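You operate a simulated robot arm through the tools that you are given. There is no shell and no other tool. Be economical: measure what you need, move in short steps, check, and stop when the job is done.

You are at the controls of a simulated two-armed robot. One attempt, no reset.

Task
Open the elbow drawer, take the brass elbow on the top of the tool chest and put it away inside and shut the drawer again. Open the second chest drawer from the top, fetch the green pad and set it in the inside from the top of the second chest drawer and shut the drawer again. Open the third chest drawer from the top, put the blue tape in the inside from the top of the third chest drawer, then shut the drawer. Fetch the nut box and set it on the top of the drawer cabinet. The order is free. Set down upright: brass elbow.

It is judged by the outcome, as a careful person would: the job done as asked, and still so three seconds after it is handed in. It fails if anything else is knocked over, pushed out of place, dropped, spilled or broken.

Robot
Two 7-joint arms with fingered hands on one trunk, on a base that drives. Base frame: it is fixed to the floor where the robot stands at the start and does not move with it; the origin is under the middle of the robot, x ahead of it, y to its left, z up. Readings come in mm, rad, newtons and seconds.
The left shoulder is at the start at [70, 125, 1169], the right one opposite. With the tool pointing down near the work surface each hand reaches from about 380 to 800 mm from the robot's upright axis, wherever it stands, measured 20 degrees to its own side. Places, roughly: blue tape (8x4x8 cm) [-1800, 1900, 800]; brass elbow [-1250, 2500, 1000]; dr elbows [700, 200, 600]; elbow drawer [600, 100, 700]; green pad (7x10x4 cm) [-2000, 1600, 800]; inside of the second chest drawer [-900, 2300, 500]; inside of the third chest drawer [-900, 2300, 400]; nut box [-1000, 2250, 1000]; second chest drawer [-900, 2300, 600]; third chest drawer [-900, 2300, 400]; top of the drawer cabinet (27x25 cm) [-2840, -1260, 1020]. Payload 3.6 kg a hand.
Tool frame (each hand has its own): the origin (TCP) lies between the finger pads and is the grasp point; the fingertips stand 30 mm ahead of it; z points along the fingers, y is the line along which they close. The gripper opens to 104 mm. The gripper's body begins 35 mm behind the TCP. The gripper is a hand of 4 fingers: y runs from the thumb to the fingers, the wrist lies at [-15, -104, -178] in the tool frame, and closing takes about 1.5 s.
Orientation is that of the tool frame in the base frame, as a unit quaternion [x, y, z, w]. With the fingers straight down and the wrist toward the robot, the tool's x, y and z point along [0, 1, 0], [1, 0, 0] and [0, 0, -1] of the base frame.

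Tools
- The arms move only by the tool drive_tool. It takes "left_targets", "right_targets" or both (then of equal length, played together; a hand with none holds still); each is a list of rows, each a list of 7 numbers: the shift along the tool's x, y, z in mm, then the turn, a rotation vector about the tool's x, y, z in rad, then the finger opening in mm, from 0 to 104. In form: [[x, y, z, wx, wy, wz, gripper], ...]. A call has 1 to 10 rows; each row shifts and turns the commanded pose from where the row before left it, along the tool's axes as they then stand. A row lasts 0.2 s, in which the tool goes at most 50 mm and 0.15 rad; a call with a longer step from one row to the next is refused whole, and so is a gripper value outside its range. A pose out of reach is approached as far as the arm can. The call stops where the force on the tool passes 40 N (or 10 N more than at its start, if that is more) or the arm is blocked; 0.2 s more then pass. The fingers move at their own pace (about 72 mm/s each) and stop on an object; they squeeze with about 33 N. The grip force told is the motor's: it shows also when the fingers shut on nothing. Time passes only in rows, and 0.2 s behind the last, so rows that do not move let the fingers close. It gives the time, the measured TCP pose, the force on the tool (base axes), the opening and the grip force at its end, in the units of the frame above (readings bear some noise), with the torque about the TCP (base axes, N m) and any sound that the robot's microphone picked up.
- Cameras (640 x 400 px; columns grow to the right, rows downward): "scene" is now at [162, -26.7, 1280.2]; the picture's right is [-0.38, -0.92, 0.00], its down [-0.74, 0.31, -0.60] and it looks along [0.56, -0.23, -0.80] (base axes); focal length 271 px, centre (320, 200). "left" rides on the left gripper at [-61, -92, -130] in its tool frame; the picture's right is [-0.81, -0.28, 0.52], its down [0.53, -0.71, 0.46] and it looks along [0.24, 0.64, 0.72] (tool axes); focal length 275 px, centre (320, 200). "right" rides on the right gripper at [61, -92, -130] in its tool frame; the picture's right is [-0.81, 0.27, -0.52], its down [-0.53, -0.71, 0.46] and it looks along [-0.24, 0.65, 0.72] (tool axes); focal length 275 px, centre (320, 200). There is no depth. A picture from a camera that has moved, and an enlarged one, comes with that camera's place and axes in the base frame and with its lens.
- snapshot(camera): a new picture of that camera. It takes no simulated time.
- slide_trunk(by): slides the trunk up (or, below 0, down) by that many mm; the arms and the scene camera ride with it, the base frame stays. It gives what a move gives, with no picture.
- steer(legs): drives the robot by 1 to 6 legs, each [ahead, left, turn to the left] in mm, mm and rad, along the robot's own axes; the way and the turn of a leg run together, so that a leg with both is an arc; at most 1500 mm and 3.142 rad a leg. The arms and the cameras ride along, it lands a little off, and it stops where it bumps. It gives what a move gives.
- set_grasp(shape, hand): the hand has 4 fingers and takes this shape, open, in about a second: jaw (thumb against the fingers, like two jaws); tri (thumb and two fingers); tip (a fingertip pinch); poke (one finger out to press); point (the index stretched); flat (the hand flat); cup (the hand cupped); fist (a fist). The gripper value then closes the fingers along that shape, each until it touches; the sizes above hold for jaw. It gives what a move gives, with no picture.
- head_to(pan, tilt): turns the head with the scene camera to pan (to the left, within 1.396 rad either way) and tilt (down, from -0.506 to 1.204), counted from straight ahead of the robot. It gives what a move gives.
- close_up(camera, box): a new picture of the part [left, top, right, bottom] of that camera's present view, enlarged. It takes no simulated time.
- sign_off(): hands the job in; it is judged then, once.

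Work in short steps. Places have to be worked out from the pictures, the camera data and where the tool is seen: move nearer, look again, correct. Check each grasp and each placing, and mend what went wrong. You have 207 turns and 190 pictures in all, those below and enlarged ones among them. Open the grippers and draw the arms clear of the work before you hand the job in, unless the task says otherwise; then end with one line.

The tools are called after "Call:" as a command line: name --argument value ..., lists and objects as JSON in quotes. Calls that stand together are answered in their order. drive_tool: Moves the arms, as the interface text tells. Its arguments: {"type":"object","properties":{"left_targets":{"type":"array","items":{"type":"array","items":{"type":"number"}}},"right_targets":{"type":"array","items":{"type":"array","items":{"type":"number"}}}},"required":[]} The other tools are called the same way: slide_trunk (by) slides the trunk up or down; set_grasp (shape, hand) gives the hand a shape; steer (legs) drives the base; head_to (pan, tilt) turns the head that bears the scene camera; snapshot (camera) takes a picture; close_up (camera, box) takes an enlarged picture of a part of a camera's view; sign_off () hands the job in.

At the start:

```text
clock: 0.0
left_tool_pos: [501.8, 64.6, 966.6]
left_tcp_rot: [0.707, 0.707, 0.0, 0.0]
left_contact_force: [-0.2, -0.6, 0.0]
left_moment: [-0.03, -0.01, 0.0]
left_gripper_width: 103.8
left_grip_force: 0.0
left_shape: jaw
right_tool_pos: [499.3, -339.3, 977.1]
right_tcp_rot: [0.707, 0.707, 0.0, 0.0]
right_contact_force: [-0.8, 0.4, 0.5]
right_moment: [0.01, 0.05, 0.03]
right_gripper_width: 103.8
right_grip_force: 0.0
right_shape: jaw
trunk travel left (down, up): [-403.0, 133.0]
robot x, y, heading: [-1.1, 2.1, -0.002]
head pan, tilt: [-0.394, 0.923]
```

scene: 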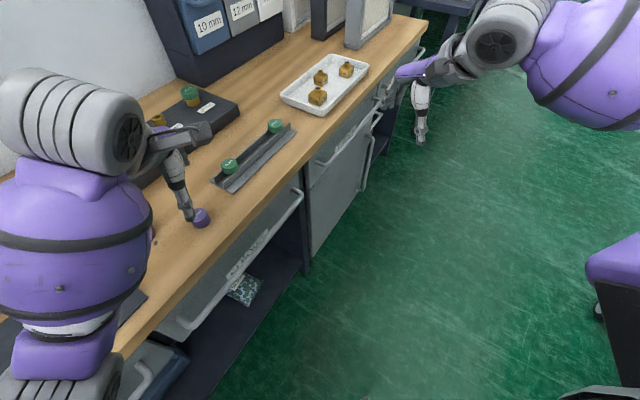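
right: 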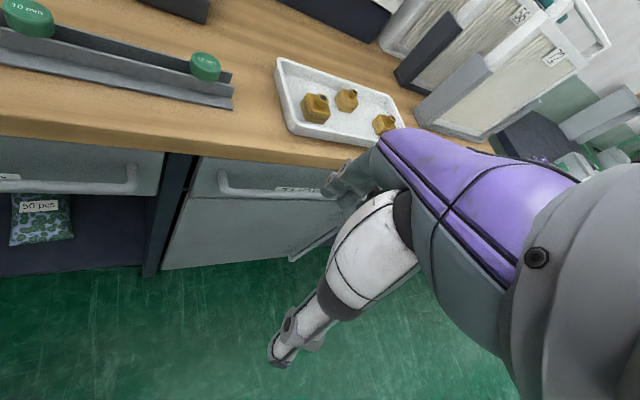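
left: 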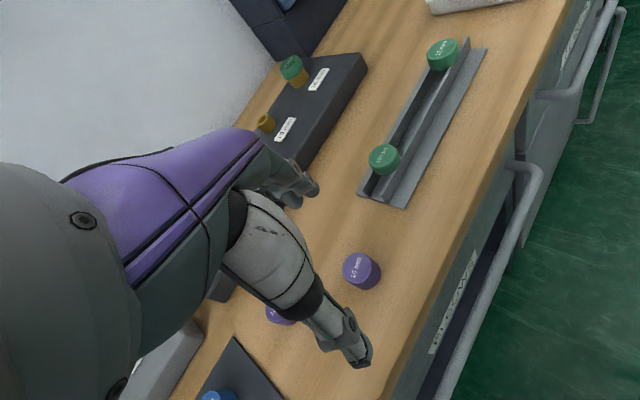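

I begin by looking at the bench ahead and the elbow drawer with the head camera.

Call:
head_to --pan 0.0 --tilt 0.9

Call:
snapshot --camera "scene"

```text
clock: 0.9
left_tool_pos: [502.1, 62.8, 966.1]
left_tcp_rot: [0.707, 0.707, 0.0, 0.0]
left_contact_force: [0.1, 0.1, -0.1]
left_moment: [0.0, 0.0, -0.02]
left_gripper_width: 103.4
left_grip_force: 0.0
left_shape: jaw
right_tool_pos: [499.4, -337.7, 977.6]
right_tcp_rot: [0.707, 0.707, -0.001, 0.0]
right_contact_force: [-0.6, 0.3, 0.7]
right_moment: [0.0, -0.02, 0.01]
right_gripper_width: 104.0
right_grip_force: 0.1
right_shape: jaw
trunk travel left (down, up): [-403.0, 133.0]
robot x, y, heading: [-0.9, -2.8, -0.002]
head pan, tilt: [0.0, 0.901]
```

```text
186 pictures are left
camera scene: at [169.0, 1.7, 1281.9], right [0.0, -1.0, 0.0], down [-0.78, 0.0, -0.62], along [0.62, 0.0, -0.78], focal length 271 px, centre (320, 200)
```

scene: 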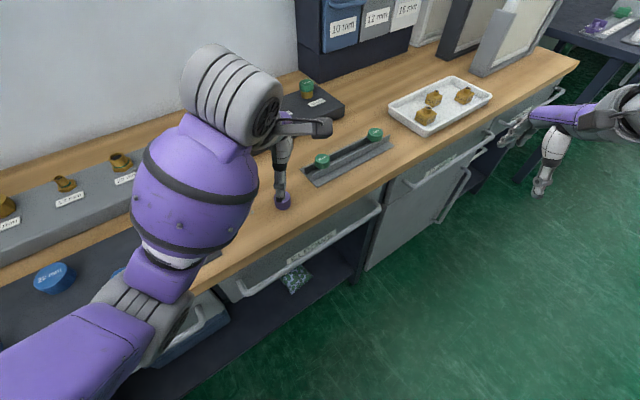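

The elbow drawer seems to be the one below the trunk's left front; I enlarge it to read its label.

Call:
close_up --camera "scene" --box '[140, 140, 500, 365]'

Call:
close_up --camera "left" --box '[340, 120, 640, 400]'

```text
1.78 times, centred on (320, 252) of scene
camera zoom: at [169.0, 1.7, 1281.9], right [0.0, -1.0, 0.0], down [-0.78, 0.0, -0.62], along [0.62, 0.0, -0.78], focal length 481 px, centre (320, 107)
```

zoom: 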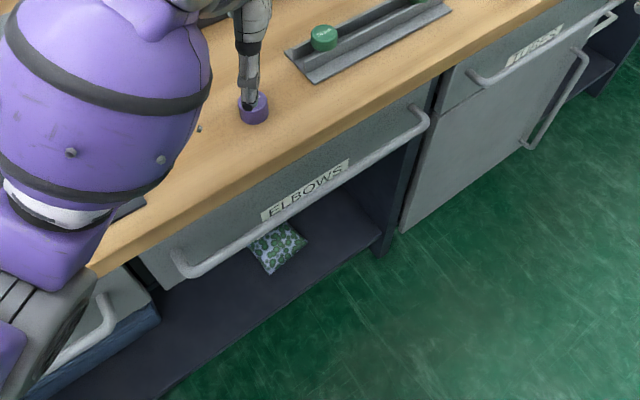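

```text
1.43 times, centred on (490, 260) of left
camera zoom: at [410.8, 1.1, 1096.4], right [-0.28, -0.81, -0.52], down [-0.71, 0.53, -0.46], along [0.64, 0.24, -0.72], focal length 393 px, centre (77, 114)
```

zoom: 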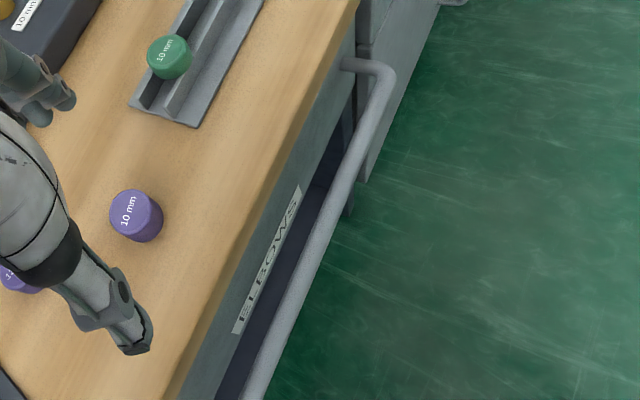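

The elbow drawer handle runs from about (370,158,758) to (569,-142,758), so the bench is turned about 0.59 rad. Next I look around to the left and right before driving.

Call:
head_to --pan 1.39 --tilt 0.3

Call:
snapshot --camera "scene"

Call:
head_to --pan -1.39 --tilt 0.4

Call:
snapshot --camera "scene"

```text
clock: 2.4
left_tool_pos: [501.9, 62.7, 967.0]
left_tcp_rot: [0.707, 0.708, 0.0, -0.001]
left_contact_force: [-0.1, 0.0, -0.1]
left_moment: [0.01, 0.01, 0.0]
left_gripper_width: 103.8
left_grip_force: 0.0
left_shape: jaw
right_tool_pos: [499.4, -337.6, 977.3]
right_tcp_rot: [0.707, 0.707, -0.001, 0.0]
right_contact_force: [-0.3, 0.3, -0.1]
right_moment: [-0.01, -0.01, -0.01]
right_gripper_width: 103.7
right_grip_force: 0.1
right_shape: jaw
trunk travel left (down, up): [-403.0, 133.0]
robot x, y, heading: [1.3, -5.6, -0.001]
head pan, tilt: [1.389, 0.3]
```

```text
183 pictures are left
camera scene: at [110.4, 93.6, 1334.2], right [0.98, -0.18, 0.0], down [-0.05, -0.29, -0.96], along [0.17, 0.94, -0.3], focal length 271 px, centre (320, 200)
```

scene: 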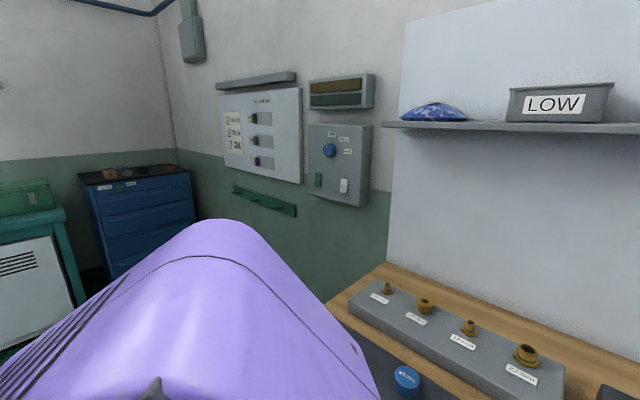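

```text
clock: 4.8
left_tool_pos: [502.7, 64.3, 967.6]
left_tcp_rot: [0.707, 0.707, 0.0, 0.0]
left_contact_force: [-0.2, -0.8, 0.7]
left_moment: [0.0, -0.03, 0.01]
left_gripper_width: 103.7
left_grip_force: 0.0
left_shape: jaw
right_tool_pos: [499.4, -338.6, 978.1]
right_tcp_rot: [0.707, 0.707, 0.0, 0.0]
right_contact_force: [1.1, 0.4, 0.5]
right_moment: [-0.02, 0.02, -0.02]
right_gripper_width: 103.8
right_grip_force: 0.0
right_shape: jaw
trunk travel left (down, up): [-403.0, 133.0]
robot x, y, heading: [1.8, 1.7, -0.004]
head pan, tilt: [-1.389, 0.4]
```

```text
182 pictures are left
camera scene: at [110.3, -89.3, 1324.9], right [-0.98, -0.18, 0.0], down [-0.07, 0.38, -0.92], along [0.17, -0.91, -0.39], focal length 271 px, centre (320, 200)
```

scene: 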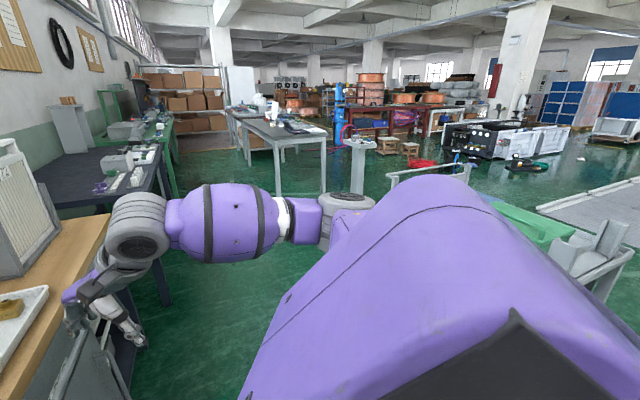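

The tool chest is the blue cabinet far left in the corner. I back off along the bench normal and turn toward it.

Call:
steer --legs '[[-330, -220, 0], [0, 0, 2.0]]'

Call:
head_to --pan 0.0 --tilt 0.35

Call:
snapshot --camera "scene"

```text
clock: 12.2
left_tool_pos: [-603.9, 209.8, 965.4]
left_tcp_rot: [-0.217, 0.976, 0.0, 0.0]
left_contact_force: [0.4, 0.4, 0.2]
left_moment: [0.0, 0.01, -0.02]
left_gripper_width: 103.8
left_grip_force: 0.0
left_shape: jaw
right_tool_pos: [-239.5, 376.2, 977.5]
right_tcp_rot: [-0.217, 0.976, 0.0, 0.0]
right_contact_force: [0.3, -0.3, 0.0]
right_moment: [0.01, 0.02, -0.04]
right_gripper_width: 103.6
right_grip_force: 0.0
right_shape: jaw
trunk travel left (down, up): [-403.0, 133.0]
robot x, y, heading: [-336.8, -215.3, 2.016]
head pan, tilt: [-1.389, 0.4]
```

```text
clock: 13.7
left_tool_pos: [-605.3, 209.4, 966.0]
left_tcp_rot: [-0.216, 0.976, 0.0, -0.001]
left_contact_force: [0.2, -0.6, 0.5]
left_moment: [-0.04, 0.03, -0.01]
left_gripper_width: 103.8
left_grip_force: 0.2
left_shape: jaw
right_tool_pos: [-239.0, 375.4, 977.7]
right_tcp_rot: [-0.216, 0.976, 0.001, 0.0]
right_contact_force: [0.7, 0.7, -1.4]
right_moment: [0.02, 0.0, 0.0]
right_gripper_width: 103.8
right_grip_force: 0.1
right_shape: jaw
trunk travel left (down, up): [-403.0, 133.0]
robot x, y, heading: [-335.8, -218.7, 2.005]
head pan, tilt: [0.0, 0.351]
```

```text
181 pictures are left
camera scene: at [-415.3, -47.1, 1329.5], right [0.91, 0.42, 0.0], down [0.14, -0.31, -0.94], along [-0.4, 0.85, -0.34], focal length 271 px, centre (320, 200)
```

scene: 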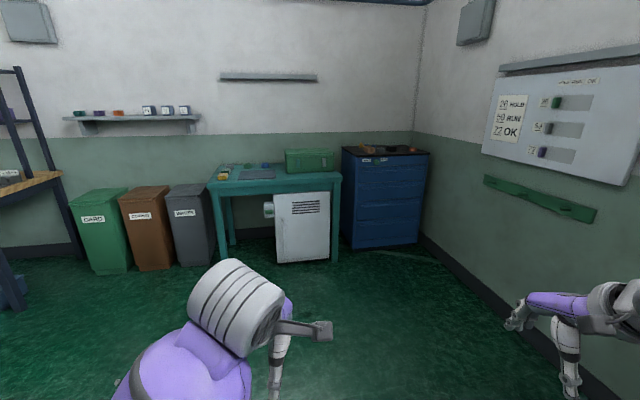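

The way to the chest and green table is clear. I drive ahead and look closer.

Call:
steer --legs '[[1300, 0, 0]]'

Call:
head_to --pan 0.0 --tilt 0.5

Call:
snapshot --camera "scene"

```text
clock: 20.2
left_tool_pos: [-1156.3, 1379.8, 966.4]
left_tcp_rot: [-0.219, 0.976, 0.0, 0.001]
left_contact_force: [1.1, 0.0, 0.4]
left_moment: [-0.01, 0.0, -0.02]
left_gripper_width: 104.1
left_grip_force: 0.1
left_shape: jaw
right_tool_pos: [-791.9, 1548.2, 977.9]
right_tcp_rot: [-0.22, 0.976, 0.0, 0.0]
right_contact_force: [0.5, -0.2, 0.3]
right_moment: [-0.01, -0.02, -0.02]
right_gripper_width: 103.6
right_grip_force: 0.0
right_shape: jaw
trunk travel left (down, up): [-403.0, 133.0]
robot x, y, heading: [-885.5, 951.6, 2.015]
head pan, tilt: [0.0, 0.351]
```

```text
clock: 20.9
left_tool_pos: [-1156.9, 1380.0, 965.6]
left_tcp_rot: [-0.22, 0.976, 0.001, 0.001]
left_contact_force: [0.8, -0.5, 0.3]
left_moment: [0.02, -0.01, 0.03]
left_gripper_width: 103.9
left_grip_force: 0.0
left_shape: jaw
right_tool_pos: [-792.0, 1548.1, 977.5]
right_tcp_rot: [-0.219, 0.976, 0.0, 0.0]
right_contact_force: [0.3, -0.2, -0.6]
right_moment: [-0.01, -0.01, -0.01]
right_gripper_width: 103.5
right_grip_force: 0.0
right_shape: jaw
trunk travel left (down, up): [-403.0, 133.0]
robot x, y, heading: [-884.5, 950.4, 2.01]
head pan, tilt: [0.0, 0.499]
```

```text
180 pictures are left
camera scene: at [-964.7, 1121.8, 1315.8], right [0.9, 0.43, 0.0], down [0.2, -0.43, -0.88], along [-0.38, 0.79, -0.48], focal length 271 px, centre (320, 200)
```

scene: 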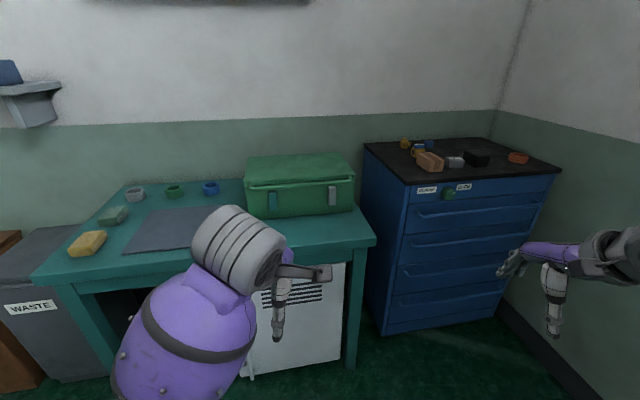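

Call:
close_up --camera "scene" --box '[350, 110, 570, 248]'

Call:
close_up --camera "scene" --box '[40, 140, 380, 353]'

```text
2.90 times, centred on (460, 179) of scene
camera zoom: at [-964.7, 1121.8, 1315.8], right [0.9, 0.43, 0.0], down [0.2, -0.43, -0.88], along [-0.38, 0.79, -0.48], focal length 785 px, centre (-86, 261)
```

zoom: 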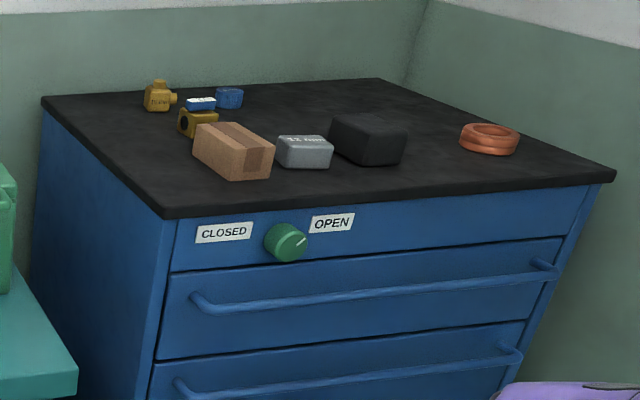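

```text
1.88 times, centred on (210, 246) of scene
camera zoom: at [-964.7, 1121.8, 1315.8], right [0.9, 0.43, 0.0], down [0.2, -0.43, -0.88], along [-0.38, 0.79, -0.48], focal length 508 px, centre (527, 113)
```

zoom: 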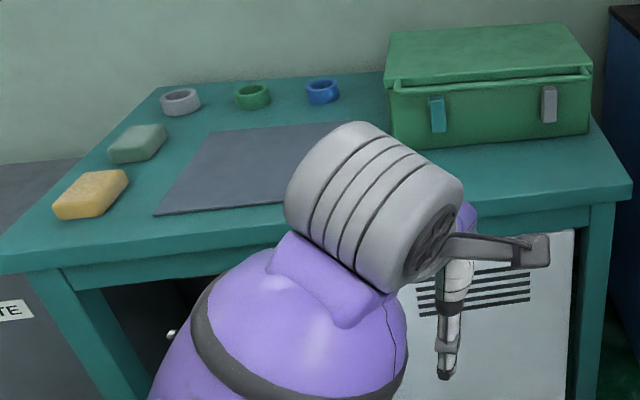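

The chest top carries two brass pieces, a cardboard box, a grey "12 mm" box, and a knob marked CLOSED/OPEN. The chest faces about heading 2.22 rad, so I move in front of it to read labels and measure.

Call:
slide_trunk --by 130

Call:
steer --legs '[[0, -623, 0], [0, 0, 0.21], [300, 0, 0]]'

Call:
head_to --pan 0.15 --tilt 0.6

Call:
snapshot --camera "scene"

Call:
snapshot --camera "left"

```text
clock: 22.5
left_tool_pos: [-1156.1, 1379.2, 1095.1]
left_tcp_rot: [-0.219, 0.976, -0.001, 0.001]
left_contact_force: [-0.6, 0.6, 0.0]
left_moment: [-0.01, -0.06, 0.0]
left_gripper_width: 103.8
left_grip_force: 0.0
left_shape: jaw
right_tool_pos: [-792.3, 1548.3, 1106.8]
right_tcp_rot: [-0.219, 0.976, -0.001, 0.001]
right_contact_force: [0.7, 0.8, -0.5]
right_moment: [0.0, 0.01, 0.01]
right_gripper_width: 103.5
right_grip_force: 0.0
right_shape: jaw
trunk travel left (down, up): [-533.0, 3.0]
robot x, y, heading: [-884.2, 951.8, 2.01]
head pan, tilt: [0.0, 0.499]
```

```text
clock: 30.9
left_tool_pos: [-847.5, 1827.6, 1097.3]
left_tcp_rot: [-0.318, 0.948, 0.0, 0.0]
left_contact_force: [0.4, -0.6, 0.7]
left_moment: [-0.01, -0.02, -0.02]
left_gripper_width: 103.6
left_grip_force: 0.2
left_shape: jaw
right_tool_pos: [-526.8, 2067.3, 1107.3]
right_tcp_rot: [-0.317, 0.948, 0.0, 0.0]
right_contact_force: [-0.6, 0.3, -0.4]
right_moment: [-0.01, 0.02, 0.03]
right_gripper_width: 103.6
right_grip_force: 0.1
right_shape: jaw
trunk travel left (down, up): [-533.0, 3.0]
robot x, y, heading: [-495.8, 1467.7, 2.219]
head pan, tilt: [0.0, 0.499]
```

```text
clock: 31.6
left_tool_pos: [-848.7, 1828.1, 1096.7]
left_tcp_rot: [-0.317, 0.948, 0.001, 0.0]
left_contact_force: [-0.2, 0.1, 0.2]
left_moment: [0.02, 0.0, 0.01]
left_gripper_width: 103.7
left_grip_force: 0.1
left_shape: jaw
right_tool_pos: [-525.7, 2067.3, 1107.0]
right_tcp_rot: [-0.318, 0.948, 0.0, 0.0]
right_contact_force: [-0.6, 0.4, -0.7]
right_moment: [-0.02, 0.03, 0.01]
right_gripper_width: 103.8
right_grip_force: 0.1
right_shape: jaw
trunk travel left (down, up): [-533.0, 3.0]
robot x, y, heading: [-496.8, 1464.2, 2.216]
head pan, tilt: [0.15, 0.6]
```

```text
177 pictures are left
camera scene: at [-562.9, 1532.9, 1451.7], right [0.7, 0.71, 0.0], down [0.4, -0.4, -0.83], along [-0.59, 0.58, -0.56], focal length 271 px, centre (320, 200)
```

scene: 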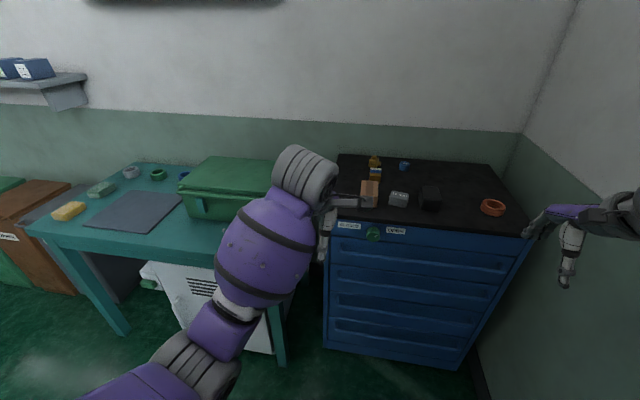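

```text
176 pictures are left
camera left: at [-743.9, 1790.3, 1226.4], right [0.81, 0.27, -0.52], down [0.0, -0.89, -0.46], along [-0.58, 0.37, -0.72], focal length 275 px, centre (320, 200)
```

left: 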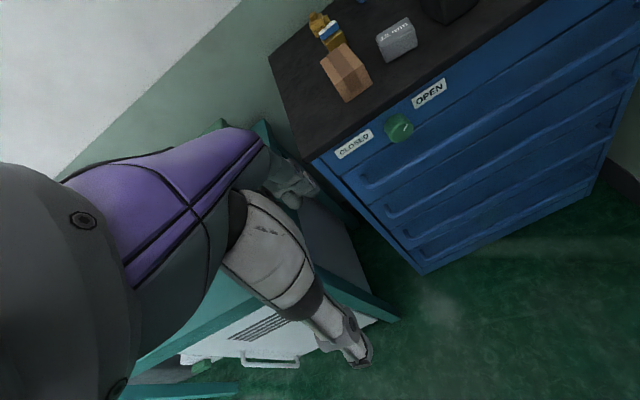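

Call:
close_up --camera "scene" --box '[320, 140, 540, 260]'

Call:
close_up --camera "left" --box '[260, 0, 500, 180]'

Call:
close_up --camera "right" --box '[0, 0, 640, 400]'

```text
2.91 times, centred on (430, 200) of scene
camera zoom: at [-562.9, 1532.9, 1451.7], right [0.7, 0.71, 0.0], down [0.4, -0.4, -0.83], along [-0.59, 0.58, -0.56], focal length 788 px, centre (0, 200)
```

zoom: 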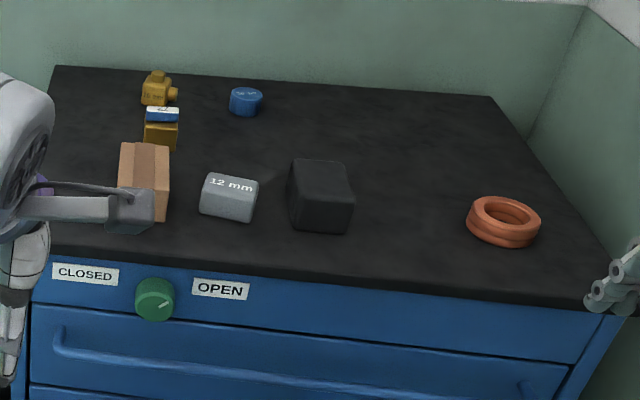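

```text
2.22 times, centred on (380, 90) of left
camera zoom: at [-743.9, 1790.3, 1226.4], right [0.81, 0.27, -0.52], down [0.0, -0.89, -0.46], along [-0.58, 0.37, -0.72], focal length 612 px, centre (187, 444)
```

zoom: 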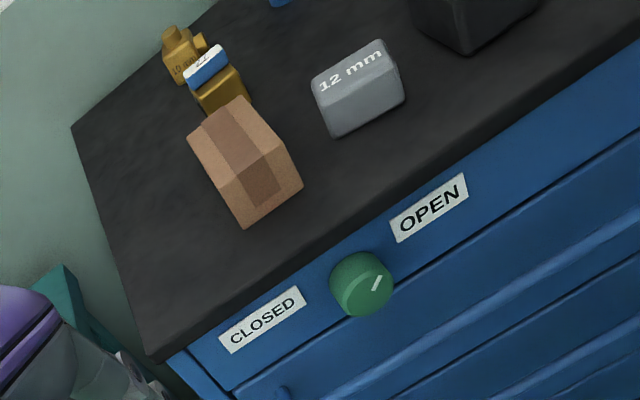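

```text
1.00 times, centred on (320, 200) of right (not enlarged: the box is as wide or as high as the picture)
camera zoom: at [-519.1, 1956.3, 1238.5], right [0.48, 0.71, 0.52], down [0.85, -0.25, -0.46], along [-0.19, 0.66, -0.72], focal length 275 px, centre (320, 200)
```

zoom: 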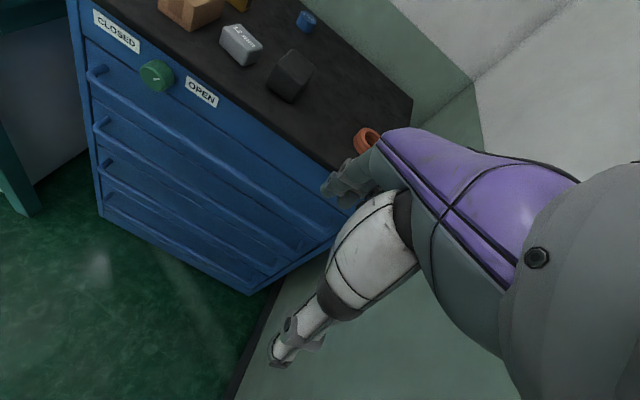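

The knob points to OPEN, and the chest top is at about z=936. I move the left hand forward and up for a closer look at the brass pieces and boxes.

Call:
drive_tool --left_targets '[[20, 40, -20, 0, 0, 0, 104], [20, 40, -20, 0, 0, 0, 104], [20, 40, -20, 0, 0, 0, 104], [20, 40, -20, 0, 0, 0, 104]]'

Call:
snapshot --camera "left"

Call:
close_up --camera "scene" --box '[350, 150, 450, 212]'

```text
clock: 32.6
left_tool_pos: [-1010.4, 1907.7, 1174.5]
left_tcp_rot: [-0.317, 0.948, 0.0, 0.0]
left_contact_force: [0.1, 0.2, -0.9]
left_moment: [0.02, 0.02, 0.02]
left_gripper_width: 103.9
left_grip_force: 0.2
left_shape: jaw
right_tool_pos: [-526.0, 2066.7, 1108.0]
right_tcp_rot: [-0.317, 0.948, 0.0, -0.001]
right_contact_force: [-0.5, -0.2, 0.0]
right_moment: [-0.03, 0.0, 0.02]
right_gripper_width: 103.9
right_grip_force: 0.1
right_shape: jaw
trunk travel left (down, up): [-533.0, 3.0]
robot x, y, heading: [-496.7, 1462.9, 2.216]
head pan, tilt: [0.15, 0.6]
```

```text
172 pictures are left
camera left: at [-906.0, 1871.4, 1304.4], right [0.81, 0.27, -0.52], down [0.0, -0.89, -0.46], along [-0.58, 0.37, -0.72], focal length 275 px, centre (320, 200)
```

left: 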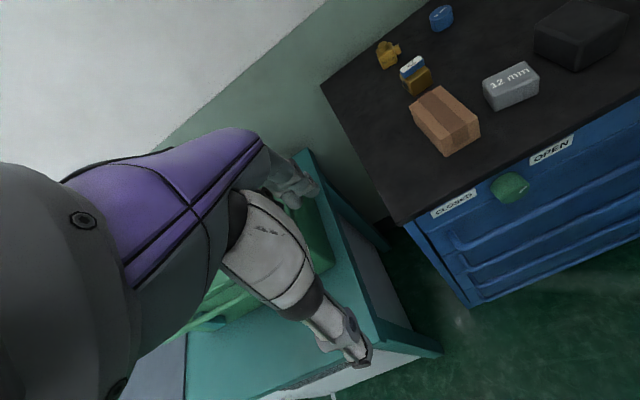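

```text
6.40 times, centred on (400, 181) of scene
camera zoom: at [-563.3, 1533.0, 1451.6], right [0.7, 0.71, 0.0], down [0.4, -0.4, -0.82], along [-0.59, 0.58, -0.57], focal length 1733 px, centre (-192, 322)
```

zoom: 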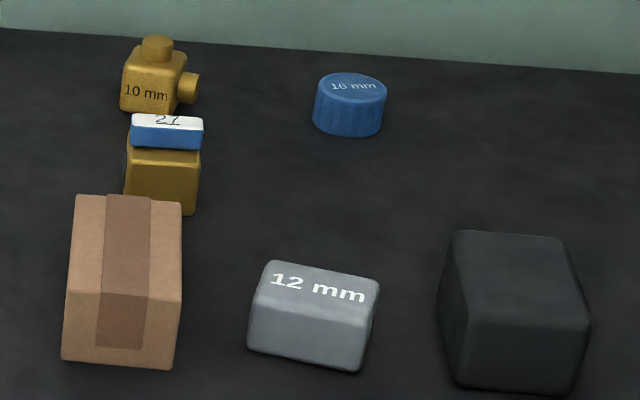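

The 10 mm piece is the elbow; the other brass block looks like a tagged padlock. Before the chest I fetch the green pad from the table, so I slide left along the table and look.

Call:
steer --legs '[[0, 984, 0], [200, 0, 0]]'

Call:
head_to --pan 0.2 --tilt 0.75

Call:
snapshot --camera "scene"

Call:
snapshot --camera "left"

```text
clock: 42.9
left_tool_pos: [-1923.0, 1468.6, 1175.0]
left_tcp_rot: [-0.318, 0.948, 0.0, 0.0]
left_contact_force: [-0.5, -0.3, 0.3]
left_moment: [-0.01, -0.03, 0.0]
left_gripper_width: 103.7
left_grip_force: 0.0
left_shape: jaw
right_tool_pos: [-1438.8, 1628.8, 1107.8]
right_tcp_rot: [-0.318, 0.948, 0.001, 0.001]
right_contact_force: [0.8, 1.1, -0.4]
right_moment: [0.0, 0.01, -0.02]
right_gripper_width: 103.6
right_grip_force: 0.0
right_shape: jaw
trunk travel left (down, up): [-533.0, 3.0]
robot x, y, heading: [-1406.1, 1027.6, 2.22]
head pan, tilt: [0.15, 0.6]
```

```text
clock: 43.6
left_tool_pos: [-1923.2, 1468.0, 1173.9]
left_tcp_rot: [-0.318, 0.948, -0.001, -0.001]
left_contact_force: [0.1, -0.6, 0.0]
left_moment: [0.03, 0.0, 0.03]
left_gripper_width: 103.6
left_grip_force: 0.0
left_shape: jaw
right_tool_pos: [-1439.5, 1627.4, 1107.9]
right_tcp_rot: [-0.319, 0.948, 0.0, 0.0]
right_contact_force: [-0.7, -0.2, -0.3]
right_moment: [0.02, 0.02, 0.0]
right_gripper_width: 103.7
right_grip_force: 0.0
right_shape: jaw
trunk travel left (down, up): [-533.0, 3.0]
robot x, y, heading: [-1408.7, 1025.6, 2.218]
head pan, tilt: [0.201, 0.75]
```

```text
170 pictures are left
camera scene: at [-1474.8, 1086.6, 1438.8], right [0.66, 0.75, 0.0], down [0.51, -0.45, -0.73], along [-0.55, 0.48, -0.68], focal length 271 px, centre (320, 200)
```

scene: 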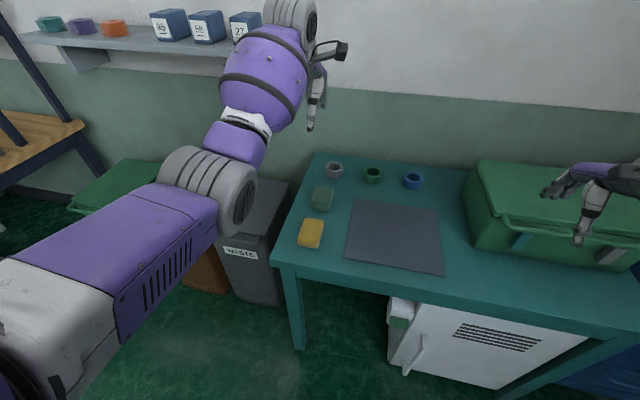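

```text
169 pictures are left
camera left: at [-1818.7, 1431.5, 1304.2], right [0.81, 0.27, -0.52], down [0.01, -0.89, -0.46], along [-0.58, 0.37, -0.72], focal length 275 px, centre (320, 200)
```

left: 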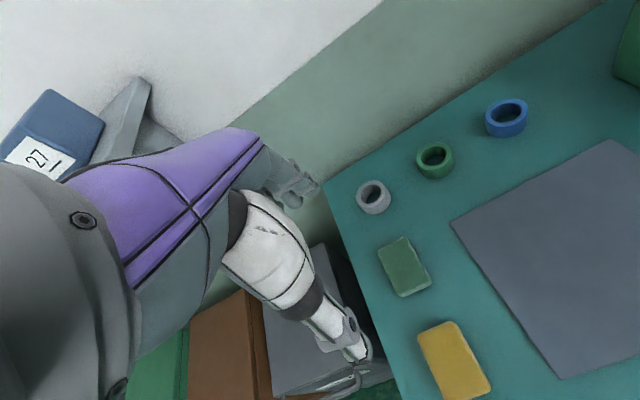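

The pad is at about (-1985,1548), top z≈814, its long side pointing away from the robot. I drive closer and turn the left hand a quarter turn so it closes across the 7 cm side.

Call:
steer --legs '[[130, 0, 0]]'

Call:
drive_tool --left_targets '[[0, 0, 10, 0, 0, 0.15, 104], [0, 0, 10, 0, 0, 0.15, 104], [0, 0, 10, 0, 0, 0.15, 104], [0, 0, 10, 0, 0, 0.15, 104], [0, 0, 10, 0, 0, 0.15, 104], [0, 0, 10, 0, 0, 0.15, 104], [0, 0, 10, 0, 0, 0.15, 104], [0, 0, 10, 0, 0, 0.15, 104], [0, 0, 10, 0, 0, 0.15, 104], [0, 0, 10, 0, 0, 0.15, 104]]'

Call:
snapshot --camera "left"

Call:
snapshot --camera "scene"

```text
clock: 44.9
left_tool_pos: [-1999.2, 1570.6, 1175.6]
left_tcp_rot: [-0.318, 0.948, 0.0, 0.0]
left_contact_force: [0.4, -0.8, 0.2]
left_moment: [0.0, -0.01, -0.03]
left_gripper_width: 104.1
left_grip_force: 0.0
left_shape: jaw
right_tool_pos: [-1515.7, 1730.1, 1108.7]
right_tcp_rot: [-0.318, 0.948, 0.001, 0.001]
right_contact_force: [-0.6, 0.1, 0.3]
right_moment: [-0.02, -0.02, 0.0]
right_gripper_width: 103.6
right_grip_force: 0.0
right_shape: jaw
trunk travel left (down, up): [-533.0, 3.0]
robot x, y, heading: [-1482.9, 1132.5, 2.219]
head pan, tilt: [0.201, 0.75]
```

```text
clock: 47.0
left_tool_pos: [-1960.3, 1516.5, 1071.2]
left_tcp_rot: [0.415, 0.91, 0.001, 0.0]
left_contact_force: [-0.7, 0.1, -0.2]
left_moment: [-0.03, 0.02, 0.0]
left_gripper_width: 103.9
left_grip_force: 0.1
left_shape: jaw
left hand out of reach, approached as far as the arm can: row 6, 7, 8, 9, 10
right_tool_pos: [-1516.1, 1729.6, 1108.9]
right_tcp_rot: [-0.319, 0.948, 0.002, 0.0]
right_contact_force: [0.2, 0.5, 0.9]
right_moment: [0.01, 0.01, 0.0]
right_gripper_width: 103.8
right_grip_force: 0.1
right_shape: jaw
trunk travel left (down, up): [-533.0, 3.0]
robot x, y, heading: [-1485.3, 1129.5, 2.219]
head pan, tilt: [0.201, 0.75]
```

```text
168 pictures are left
camera left: at [-1988.1, 1409.3, 1201.0], right [0.32, -0.79, -0.52], down [-0.89, -0.07, -0.46], along [0.33, 0.61, -0.72], focal length 275 px, centre (320, 200)
```

left: 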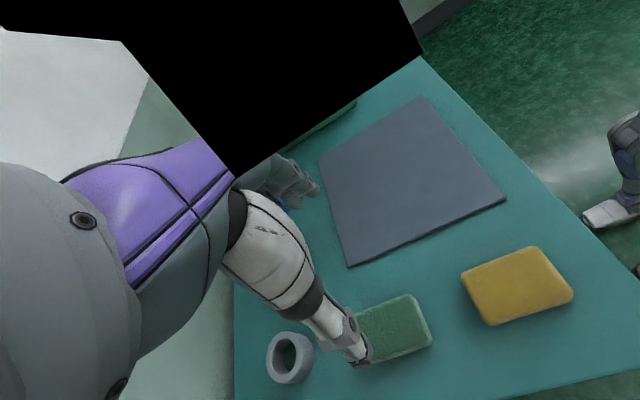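

```text
167 pictures are left
camera scene: at [-1552.3, 1189.3, 1438.8], right [0.66, 0.75, 0.0], down [0.51, -0.45, -0.73], along [-0.55, 0.48, -0.68], focal length 271 px, centre (320, 200)
```

scene: 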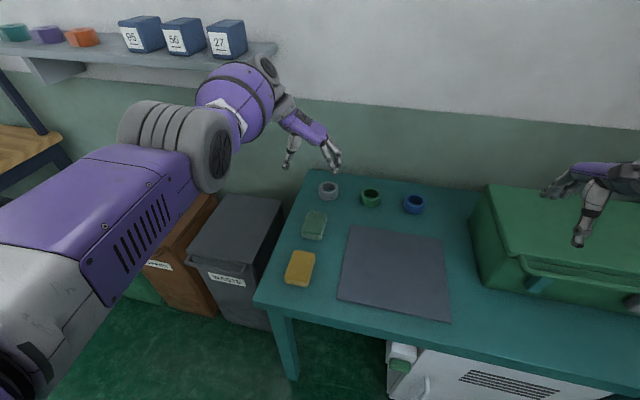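

The hand is about aligned with the pad (y at 41°). I go down 150 mm first and check where it truly sits, as some rows were at the reach limit.

Call:
drive_tool --left_targets '[[0, 0, 40, 0, 0, 0.03, 104], [0, 0, 40, 0, 0, 0.03, 104], [0, 0, 40, 0, 0, 0, 104], [0, 0, 40, 0, 0, 0, 104]]'

Call:
snapshot --camera "left"

```text
clock: 48.0
left_tool_pos: [-1933.2, 1483.2, 917.4]
left_tcp_rot: [0.44, 0.898, 0.0, -0.001]
left_contact_force: [0.5, -0.2, -0.4]
left_moment: [0.01, 0.01, 0.0]
left_gripper_width: 103.8
left_grip_force: 0.0
left_shape: jaw
left hand out of reach, approached as far as the arm can: row 1, 2, 3, 4
right_tool_pos: [-1517.5, 1729.7, 1108.0]
right_tcp_rot: [-0.318, 0.948, -0.001, -0.001]
right_contact_force: [-0.1, 1.0, 0.6]
right_moment: [0.0, 0.01, -0.03]
right_gripper_width: 103.9
right_grip_force: 0.0
right_shape: jaw
trunk travel left (down, up): [-533.0, 3.0]
robot x, y, heading: [-1484.7, 1127.9, 2.222]
head pan, tilt: [0.201, 0.75]
```

```text
166 pictures are left
camera left: at [-1968.0, 1377.8, 1046.8], right [0.28, -0.81, -0.52], down [-0.89, -0.01, -0.45], along [0.36, 0.59, -0.72], focal length 275 px, centre (320, 200)
```

left: 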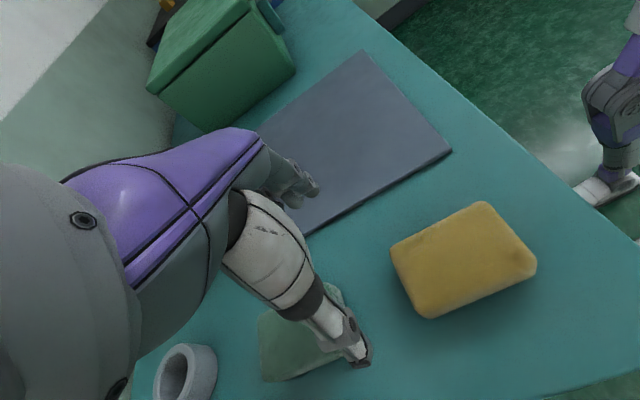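

The arm is at its reach limit with the high shoulder, so I raise both hands relative to the trunk and then lower the trunk.

Call:
drive_tool --left_targets '[[0, 0, -40, 0, 0, 0, 104], [0, 0, -40, 0, 0, 0, 104], [0, 0, -40, 0, 0, 0, 104], [0, 0, -40, 0, 0, 0, 104]]' --right_targets '[[0, -25, -35, 0, 0, 0, 104], [0, -25, -35, 0, 0, 0, 104], [0, -25, -35, 0, 0, 0, 104], [0, -25, -35, 0, 0, 0, 104]]'

Call:
slide_trunk --by -180

Call:
snapshot --camera "scene"

Call:
snapshot --camera "left"

```text
clock: 49.0
left_tool_pos: [-1929.7, 1483.6, 1079.8]
left_tcp_rot: [0.441, 0.898, 0.0, -0.001]
left_contact_force: [-0.5, -0.6, -0.1]
left_moment: [0.0, 0.0, 0.01]
left_gripper_width: 103.9
left_grip_force: 0.0
left_shape: jaw
right_tool_pos: [-1455.4, 1648.0, 1249.2]
right_tcp_rot: [-0.318, 0.948, 0.001, 0.001]
right_contact_force: [0.1, -0.1, -0.2]
right_moment: [0.01, 0.01, -0.02]
right_gripper_width: 103.9
right_grip_force: 0.0
right_shape: jaw
trunk travel left (down, up): [-533.0, 3.0]
robot x, y, heading: [-1484.7, 1128.9, 2.216]
head pan, tilt: [0.201, 0.75]
```

```text
clock: 51.0
left_tool_pos: [-1932.7, 1483.5, 900.0]
left_tcp_rot: [0.441, 0.898, 0.0, 0.0]
left_contact_force: [-0.1, 0.1, -0.1]
left_moment: [-0.04, 0.0, 0.01]
left_gripper_width: 103.7
left_grip_force: 0.1
left_shape: jaw
right_tool_pos: [-1454.8, 1649.6, 1069.3]
right_tcp_rot: [-0.318, 0.948, 0.001, 0.0]
right_contact_force: [-0.5, -0.5, 0.5]
right_moment: [0.01, 0.03, -0.01]
right_gripper_width: 103.7
right_grip_force: 0.1
right_shape: jaw
trunk travel left (down, up): [-353.0, 183.0]
robot x, y, heading: [-1484.5, 1130.9, 2.215]
head pan, tilt: [0.201, 0.75]
```

```text
165 pictures are left
camera scene: at [-1613.4, 1270.0, 1242.9], right [0.66, 0.75, 0.0], down [0.51, -0.45, -0.73], along [-0.55, 0.48, -0.68], focal length 271 px, centre (320, 200)
```

scene: 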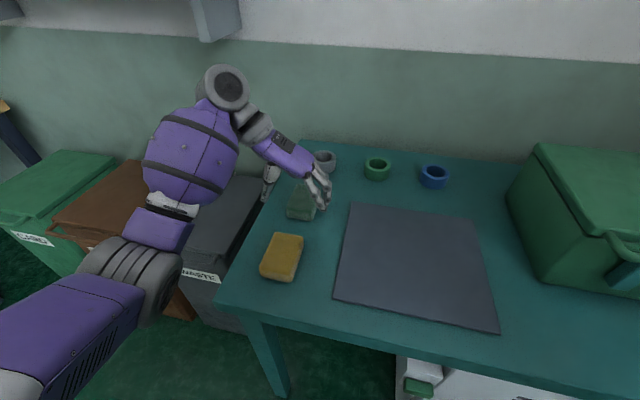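

```text
164 pictures are left
camera left: at [-1967.1, 1377.5, 1029.8], right [0.28, -0.81, -0.52], down [-0.89, -0.01, -0.45], along [0.36, 0.59, -0.72], focal length 275 px, centre (320, 200)
```

left: 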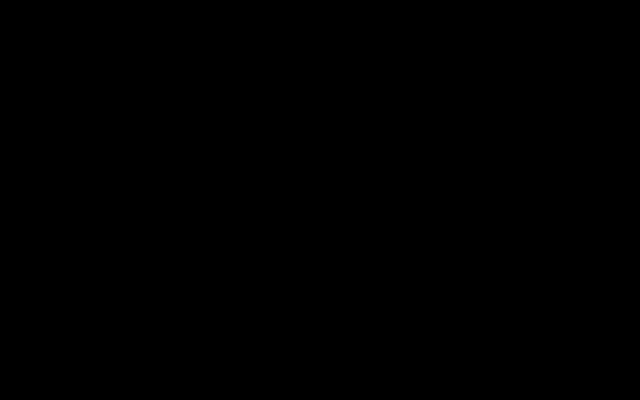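

The pad is re-measured at about (-1987,1544). I slide the left hand 82 mm forward (tool x) above it.

Call:
drive_tool --left_targets '[[41, -2, 0, 0, 0, 0, 104], [41, -2, 0, 0, 0, 0, 104], [0, 0, 20, 0, 0, 0, 104]]'

Call:
close_up --camera "scene" --box '[200, 120, 400, 245]'

```text
clock: 51.9
left_tool_pos: [-1985.9, 1546.5, 880.2]
left_tcp_rot: [0.44, 0.898, 0.0, 0.0]
left_contact_force: [-0.6, -0.9, 0.7]
left_moment: [0.0, 0.0, -0.01]
left_gripper_width: 103.7
left_grip_force: 0.0
left_shape: jaw
right_tool_pos: [-1456.7, 1649.6, 1068.5]
right_tcp_rot: [-0.318, 0.948, 0.0, -0.001]
right_contact_force: [-0.1, 0.5, -0.3]
right_moment: [0.0, -0.01, 0.0]
right_gripper_width: 104.0
right_grip_force: 0.0
right_shape: jaw
trunk travel left (down, up): [-353.0, 183.0]
robot x, y, heading: [-1486.5, 1130.6, 2.22]
head pan, tilt: [0.201, 0.75]
```

```text
3.20 times, centred on (300, 182) of scene
camera zoom: at [-1613.7, 1269.9, 1242.9], right [0.66, 0.75, 0.0], down [0.51, -0.45, -0.73], along [-0.55, 0.48, -0.68], focal length 866 px, centre (384, 256)
```

zoom: 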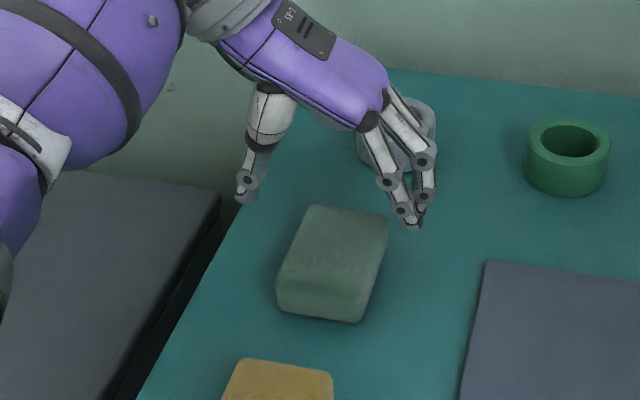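

The hand straddles the pad well. I go down to about z=808 and close.

Call:
drive_tool --left_targets '[[6, 0, 30, 0, 0, 0, 104], [0, 0, 25, 0, 0, 0, 104], [0, 0, 17, 0, 0, 0, 104], [0, 0, 0, 0, 0, 0, 50], [0, 0, 0, 0, 0, 0, 50], [0, 0, 0, 0, 0, 0, 50], [0, 0, 0, 0, 0, 0, 50], [0, 0, 0, 0, 0, 0, 50]]'

Call:
close_up --camera "scene" --box '[200, 120, 400, 245]'

```text
clock: 53.6
left_tool_pos: [-1989.0, 1550.4, 811.5]
left_tcp_rot: [0.441, 0.897, 0.001, -0.002]
left_contact_force: [-2.5, 1.5, 30.0]
left_moment: [-0.37, 0.49, 0.02]
left_gripper_width: 59.8
left_grip_force: 33.1
left_shape: jaw
right_tool_pos: [-1455.4, 1649.4, 1067.8]
right_tcp_rot: [-0.318, 0.948, 0.002, 0.0]
right_contact_force: [-0.2, 0.5, 0.1]
right_moment: [0.0, 0.03, 0.02]
right_gripper_width: 103.8
right_grip_force: 0.0
right_shape: jaw
trunk travel left (down, up): [-353.0, 183.0]
robot x, y, heading: [-1488.2, 1126.3, 2.222]
head pan, tilt: [0.201, 0.75]
```

```text
3.20 times, centred on (300, 182) of scene
camera zoom: at [-1611.7, 1268.6, 1243.3], right [0.66, 0.75, 0.0], down [0.51, -0.45, -0.73], along [-0.55, 0.48, -0.68], focal length 866 px, centre (384, 256)
```

zoom: 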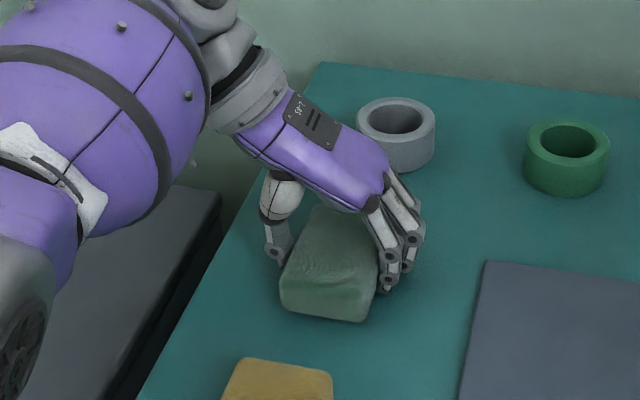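

The pad is held (opening 60, grip 33 N). I lift it and check.

Call:
drive_tool --left_targets '[[0, 0, -20, 0, 0, 0, 50], [0, 0, -40, 0, 0, 0, 50], [0, 0, -40, 0, 0, 0, 50], [-20, 0, -40, 0, 0, 0, 50], [-30, 0, -30, 0, 0, 0, 50]]'

Call:
snapshot --camera "scene"

```text
clock: 54.9
left_tool_pos: [-1958.4, 1511.4, 980.1]
left_tcp_rot: [0.441, 0.898, 0.0, 0.0]
left_contact_force: [-0.1, -0.1, 0.3]
left_moment: [0.0, 0.03, 0.03]
left_gripper_width: 59.5
left_grip_force: 32.5
left_shape: jaw
right_tool_pos: [-1457.5, 1650.5, 1069.5]
right_tcp_rot: [-0.318, 0.948, 0.002, 0.001]
right_contact_force: [0.2, -0.6, 0.1]
right_moment: [0.03, 0.01, 0.0]
right_gripper_width: 103.6
right_grip_force: 0.0
right_shape: jaw
trunk travel left (down, up): [-353.0, 183.0]
robot x, y, heading: [-1486.1, 1131.8, 2.22]
head pan, tilt: [0.201, 0.75]
```

```text
161 pictures are left
camera scene: at [-1613.5, 1269.5, 1242.9], right [0.66, 0.75, 0.0], down [0.51, -0.45, -0.73], along [-0.55, 0.48, -0.68], focal length 271 px, centre (320, 200)
```

scene: 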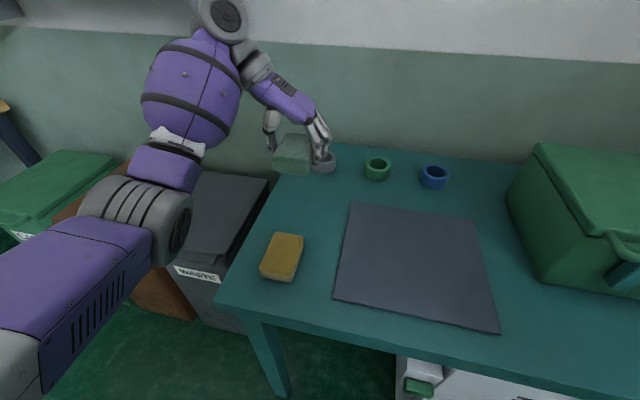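

The pad is lifted. I now drive back and right to stand about 900 mm in front of the chest and look at its drawers.

Call:
steer --legs '[[-470, 0, 0], [0, -1120, 0]]'

Call:
head_to --pan 0.0 --tilt 0.6

Call:
snapshot --camera "scene"

```text
clock: 65.9
left_tool_pos: [-856.9, 1747.8, 978.0]
left_tcp_rot: [0.438, 0.899, 0.003, 0.002]
left_contact_force: [-1.0, 0.3, -0.3]
left_moment: [0.02, -0.02, 0.05]
left_gripper_width: 59.6
left_grip_force: 33.2
left_shape: jaw
right_tool_pos: [-357.5, 1889.2, 1069.2]
right_tcp_rot: [-0.321, 0.947, 0.001, -0.001]
right_contact_force: [-0.2, 0.2, 0.9]
right_moment: [0.02, 0.0, -0.03]
right_gripper_width: 103.8
right_grip_force: 0.1
right_shape: jaw
trunk travel left (down, up): [-353.0, 183.0]
robot x, y, heading: [-375.4, 1373.2, 2.226]
head pan, tilt: [0.201, 0.75]
stopped in leg 2: the robot was blocked; the commanded pose is now the measured one
```

```text
clock: 66.7
left_tool_pos: [-857.5, 1748.7, 978.3]
left_tcp_rot: [0.437, 0.899, 0.002, 0.001]
left_contact_force: [0.1, -0.1, -0.2]
left_moment: [0.01, -0.01, 0.01]
left_gripper_width: 59.8
left_grip_force: 33.0
left_shape: jaw
right_tool_pos: [-357.5, 1889.4, 1070.2]
right_tcp_rot: [-0.322, 0.947, 0.0, -0.002]
right_contact_force: [0.5, -0.3, -0.4]
right_moment: [0.02, 0.01, -0.03]
right_gripper_width: 103.6
right_grip_force: 0.1
right_shape: jaw
trunk travel left (down, up): [-353.0, 183.0]
robot x, y, heading: [-380.8, 1368.4, 2.225]
head pan, tilt: [0.0, 0.6]
```

```text
160 pictures are left
camera scene: at [-503.3, 1523.5, 1255.8], right [0.79, 0.61, 0.01], down [0.35, -0.45, -0.83], along [-0.5, 0.66, -0.56], focal length 271 px, centre (320, 200)
```

scene: 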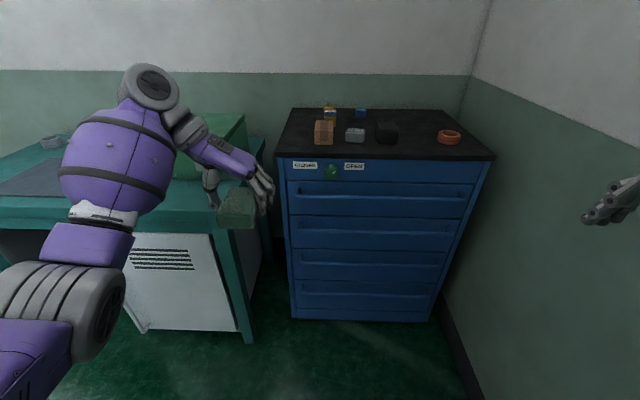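

The right elbow bumped something on the right wall, so I'll keep further left and tuck the right arm. I look closely at the drawers from here.

Call:
close_up --camera "scene" --box '[270, 100, 500, 330]'

Call:
head_to --pan -1.0 --tilt 0.5

Call:
snapshot --camera "scene"

```text
1.74 times, centred on (385, 215) of scene
camera zoom: at [-503.3, 1523.5, 1255.8], right [0.79, 0.61, 0.01], down [0.35, -0.45, -0.83], along [-0.5, 0.66, -0.56], focal length 471 px, centre (207, 174)
```

zoom: 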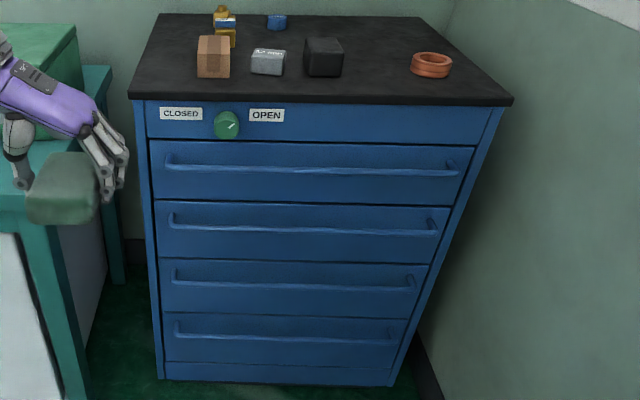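

```text
clock: 67.9
left_tool_pos: [-857.7, 1748.5, 978.9]
left_tcp_rot: [0.438, 0.899, 0.002, 0.001]
left_contact_force: [-0.3, -0.1, -0.4]
left_moment: [0.05, 0.0, 0.02]
left_gripper_width: 59.6
left_grip_force: 32.4
left_shape: jaw
right_tool_pos: [-358.4, 1889.8, 1069.3]
right_tcp_rot: [-0.322, 0.947, 0.001, -0.001]
right_contact_force: [-0.5, -0.4, -0.1]
right_moment: [-0.04, -0.02, 0.0]
right_gripper_width: 103.7
right_grip_force: 0.1
right_shape: jaw
trunk travel left (down, up): [-353.0, 183.0]
robot x, y, heading: [-381.1, 1369.9, 2.224]
head pan, tilt: [-1.0, 0.499]
```

```text
158 pictures are left
camera scene: at [-418.8, 1539.0, 1265.3], right [0.94, -0.34, 0.0], down [-0.16, -0.45, -0.88], along [0.3, 0.83, -0.47], focal length 271 px, centre (320, 200)
```

scene: 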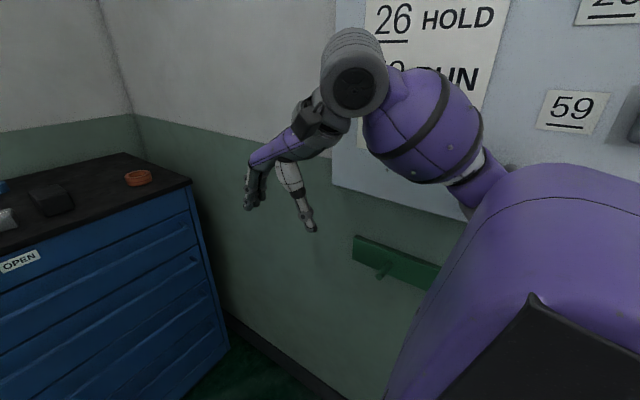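

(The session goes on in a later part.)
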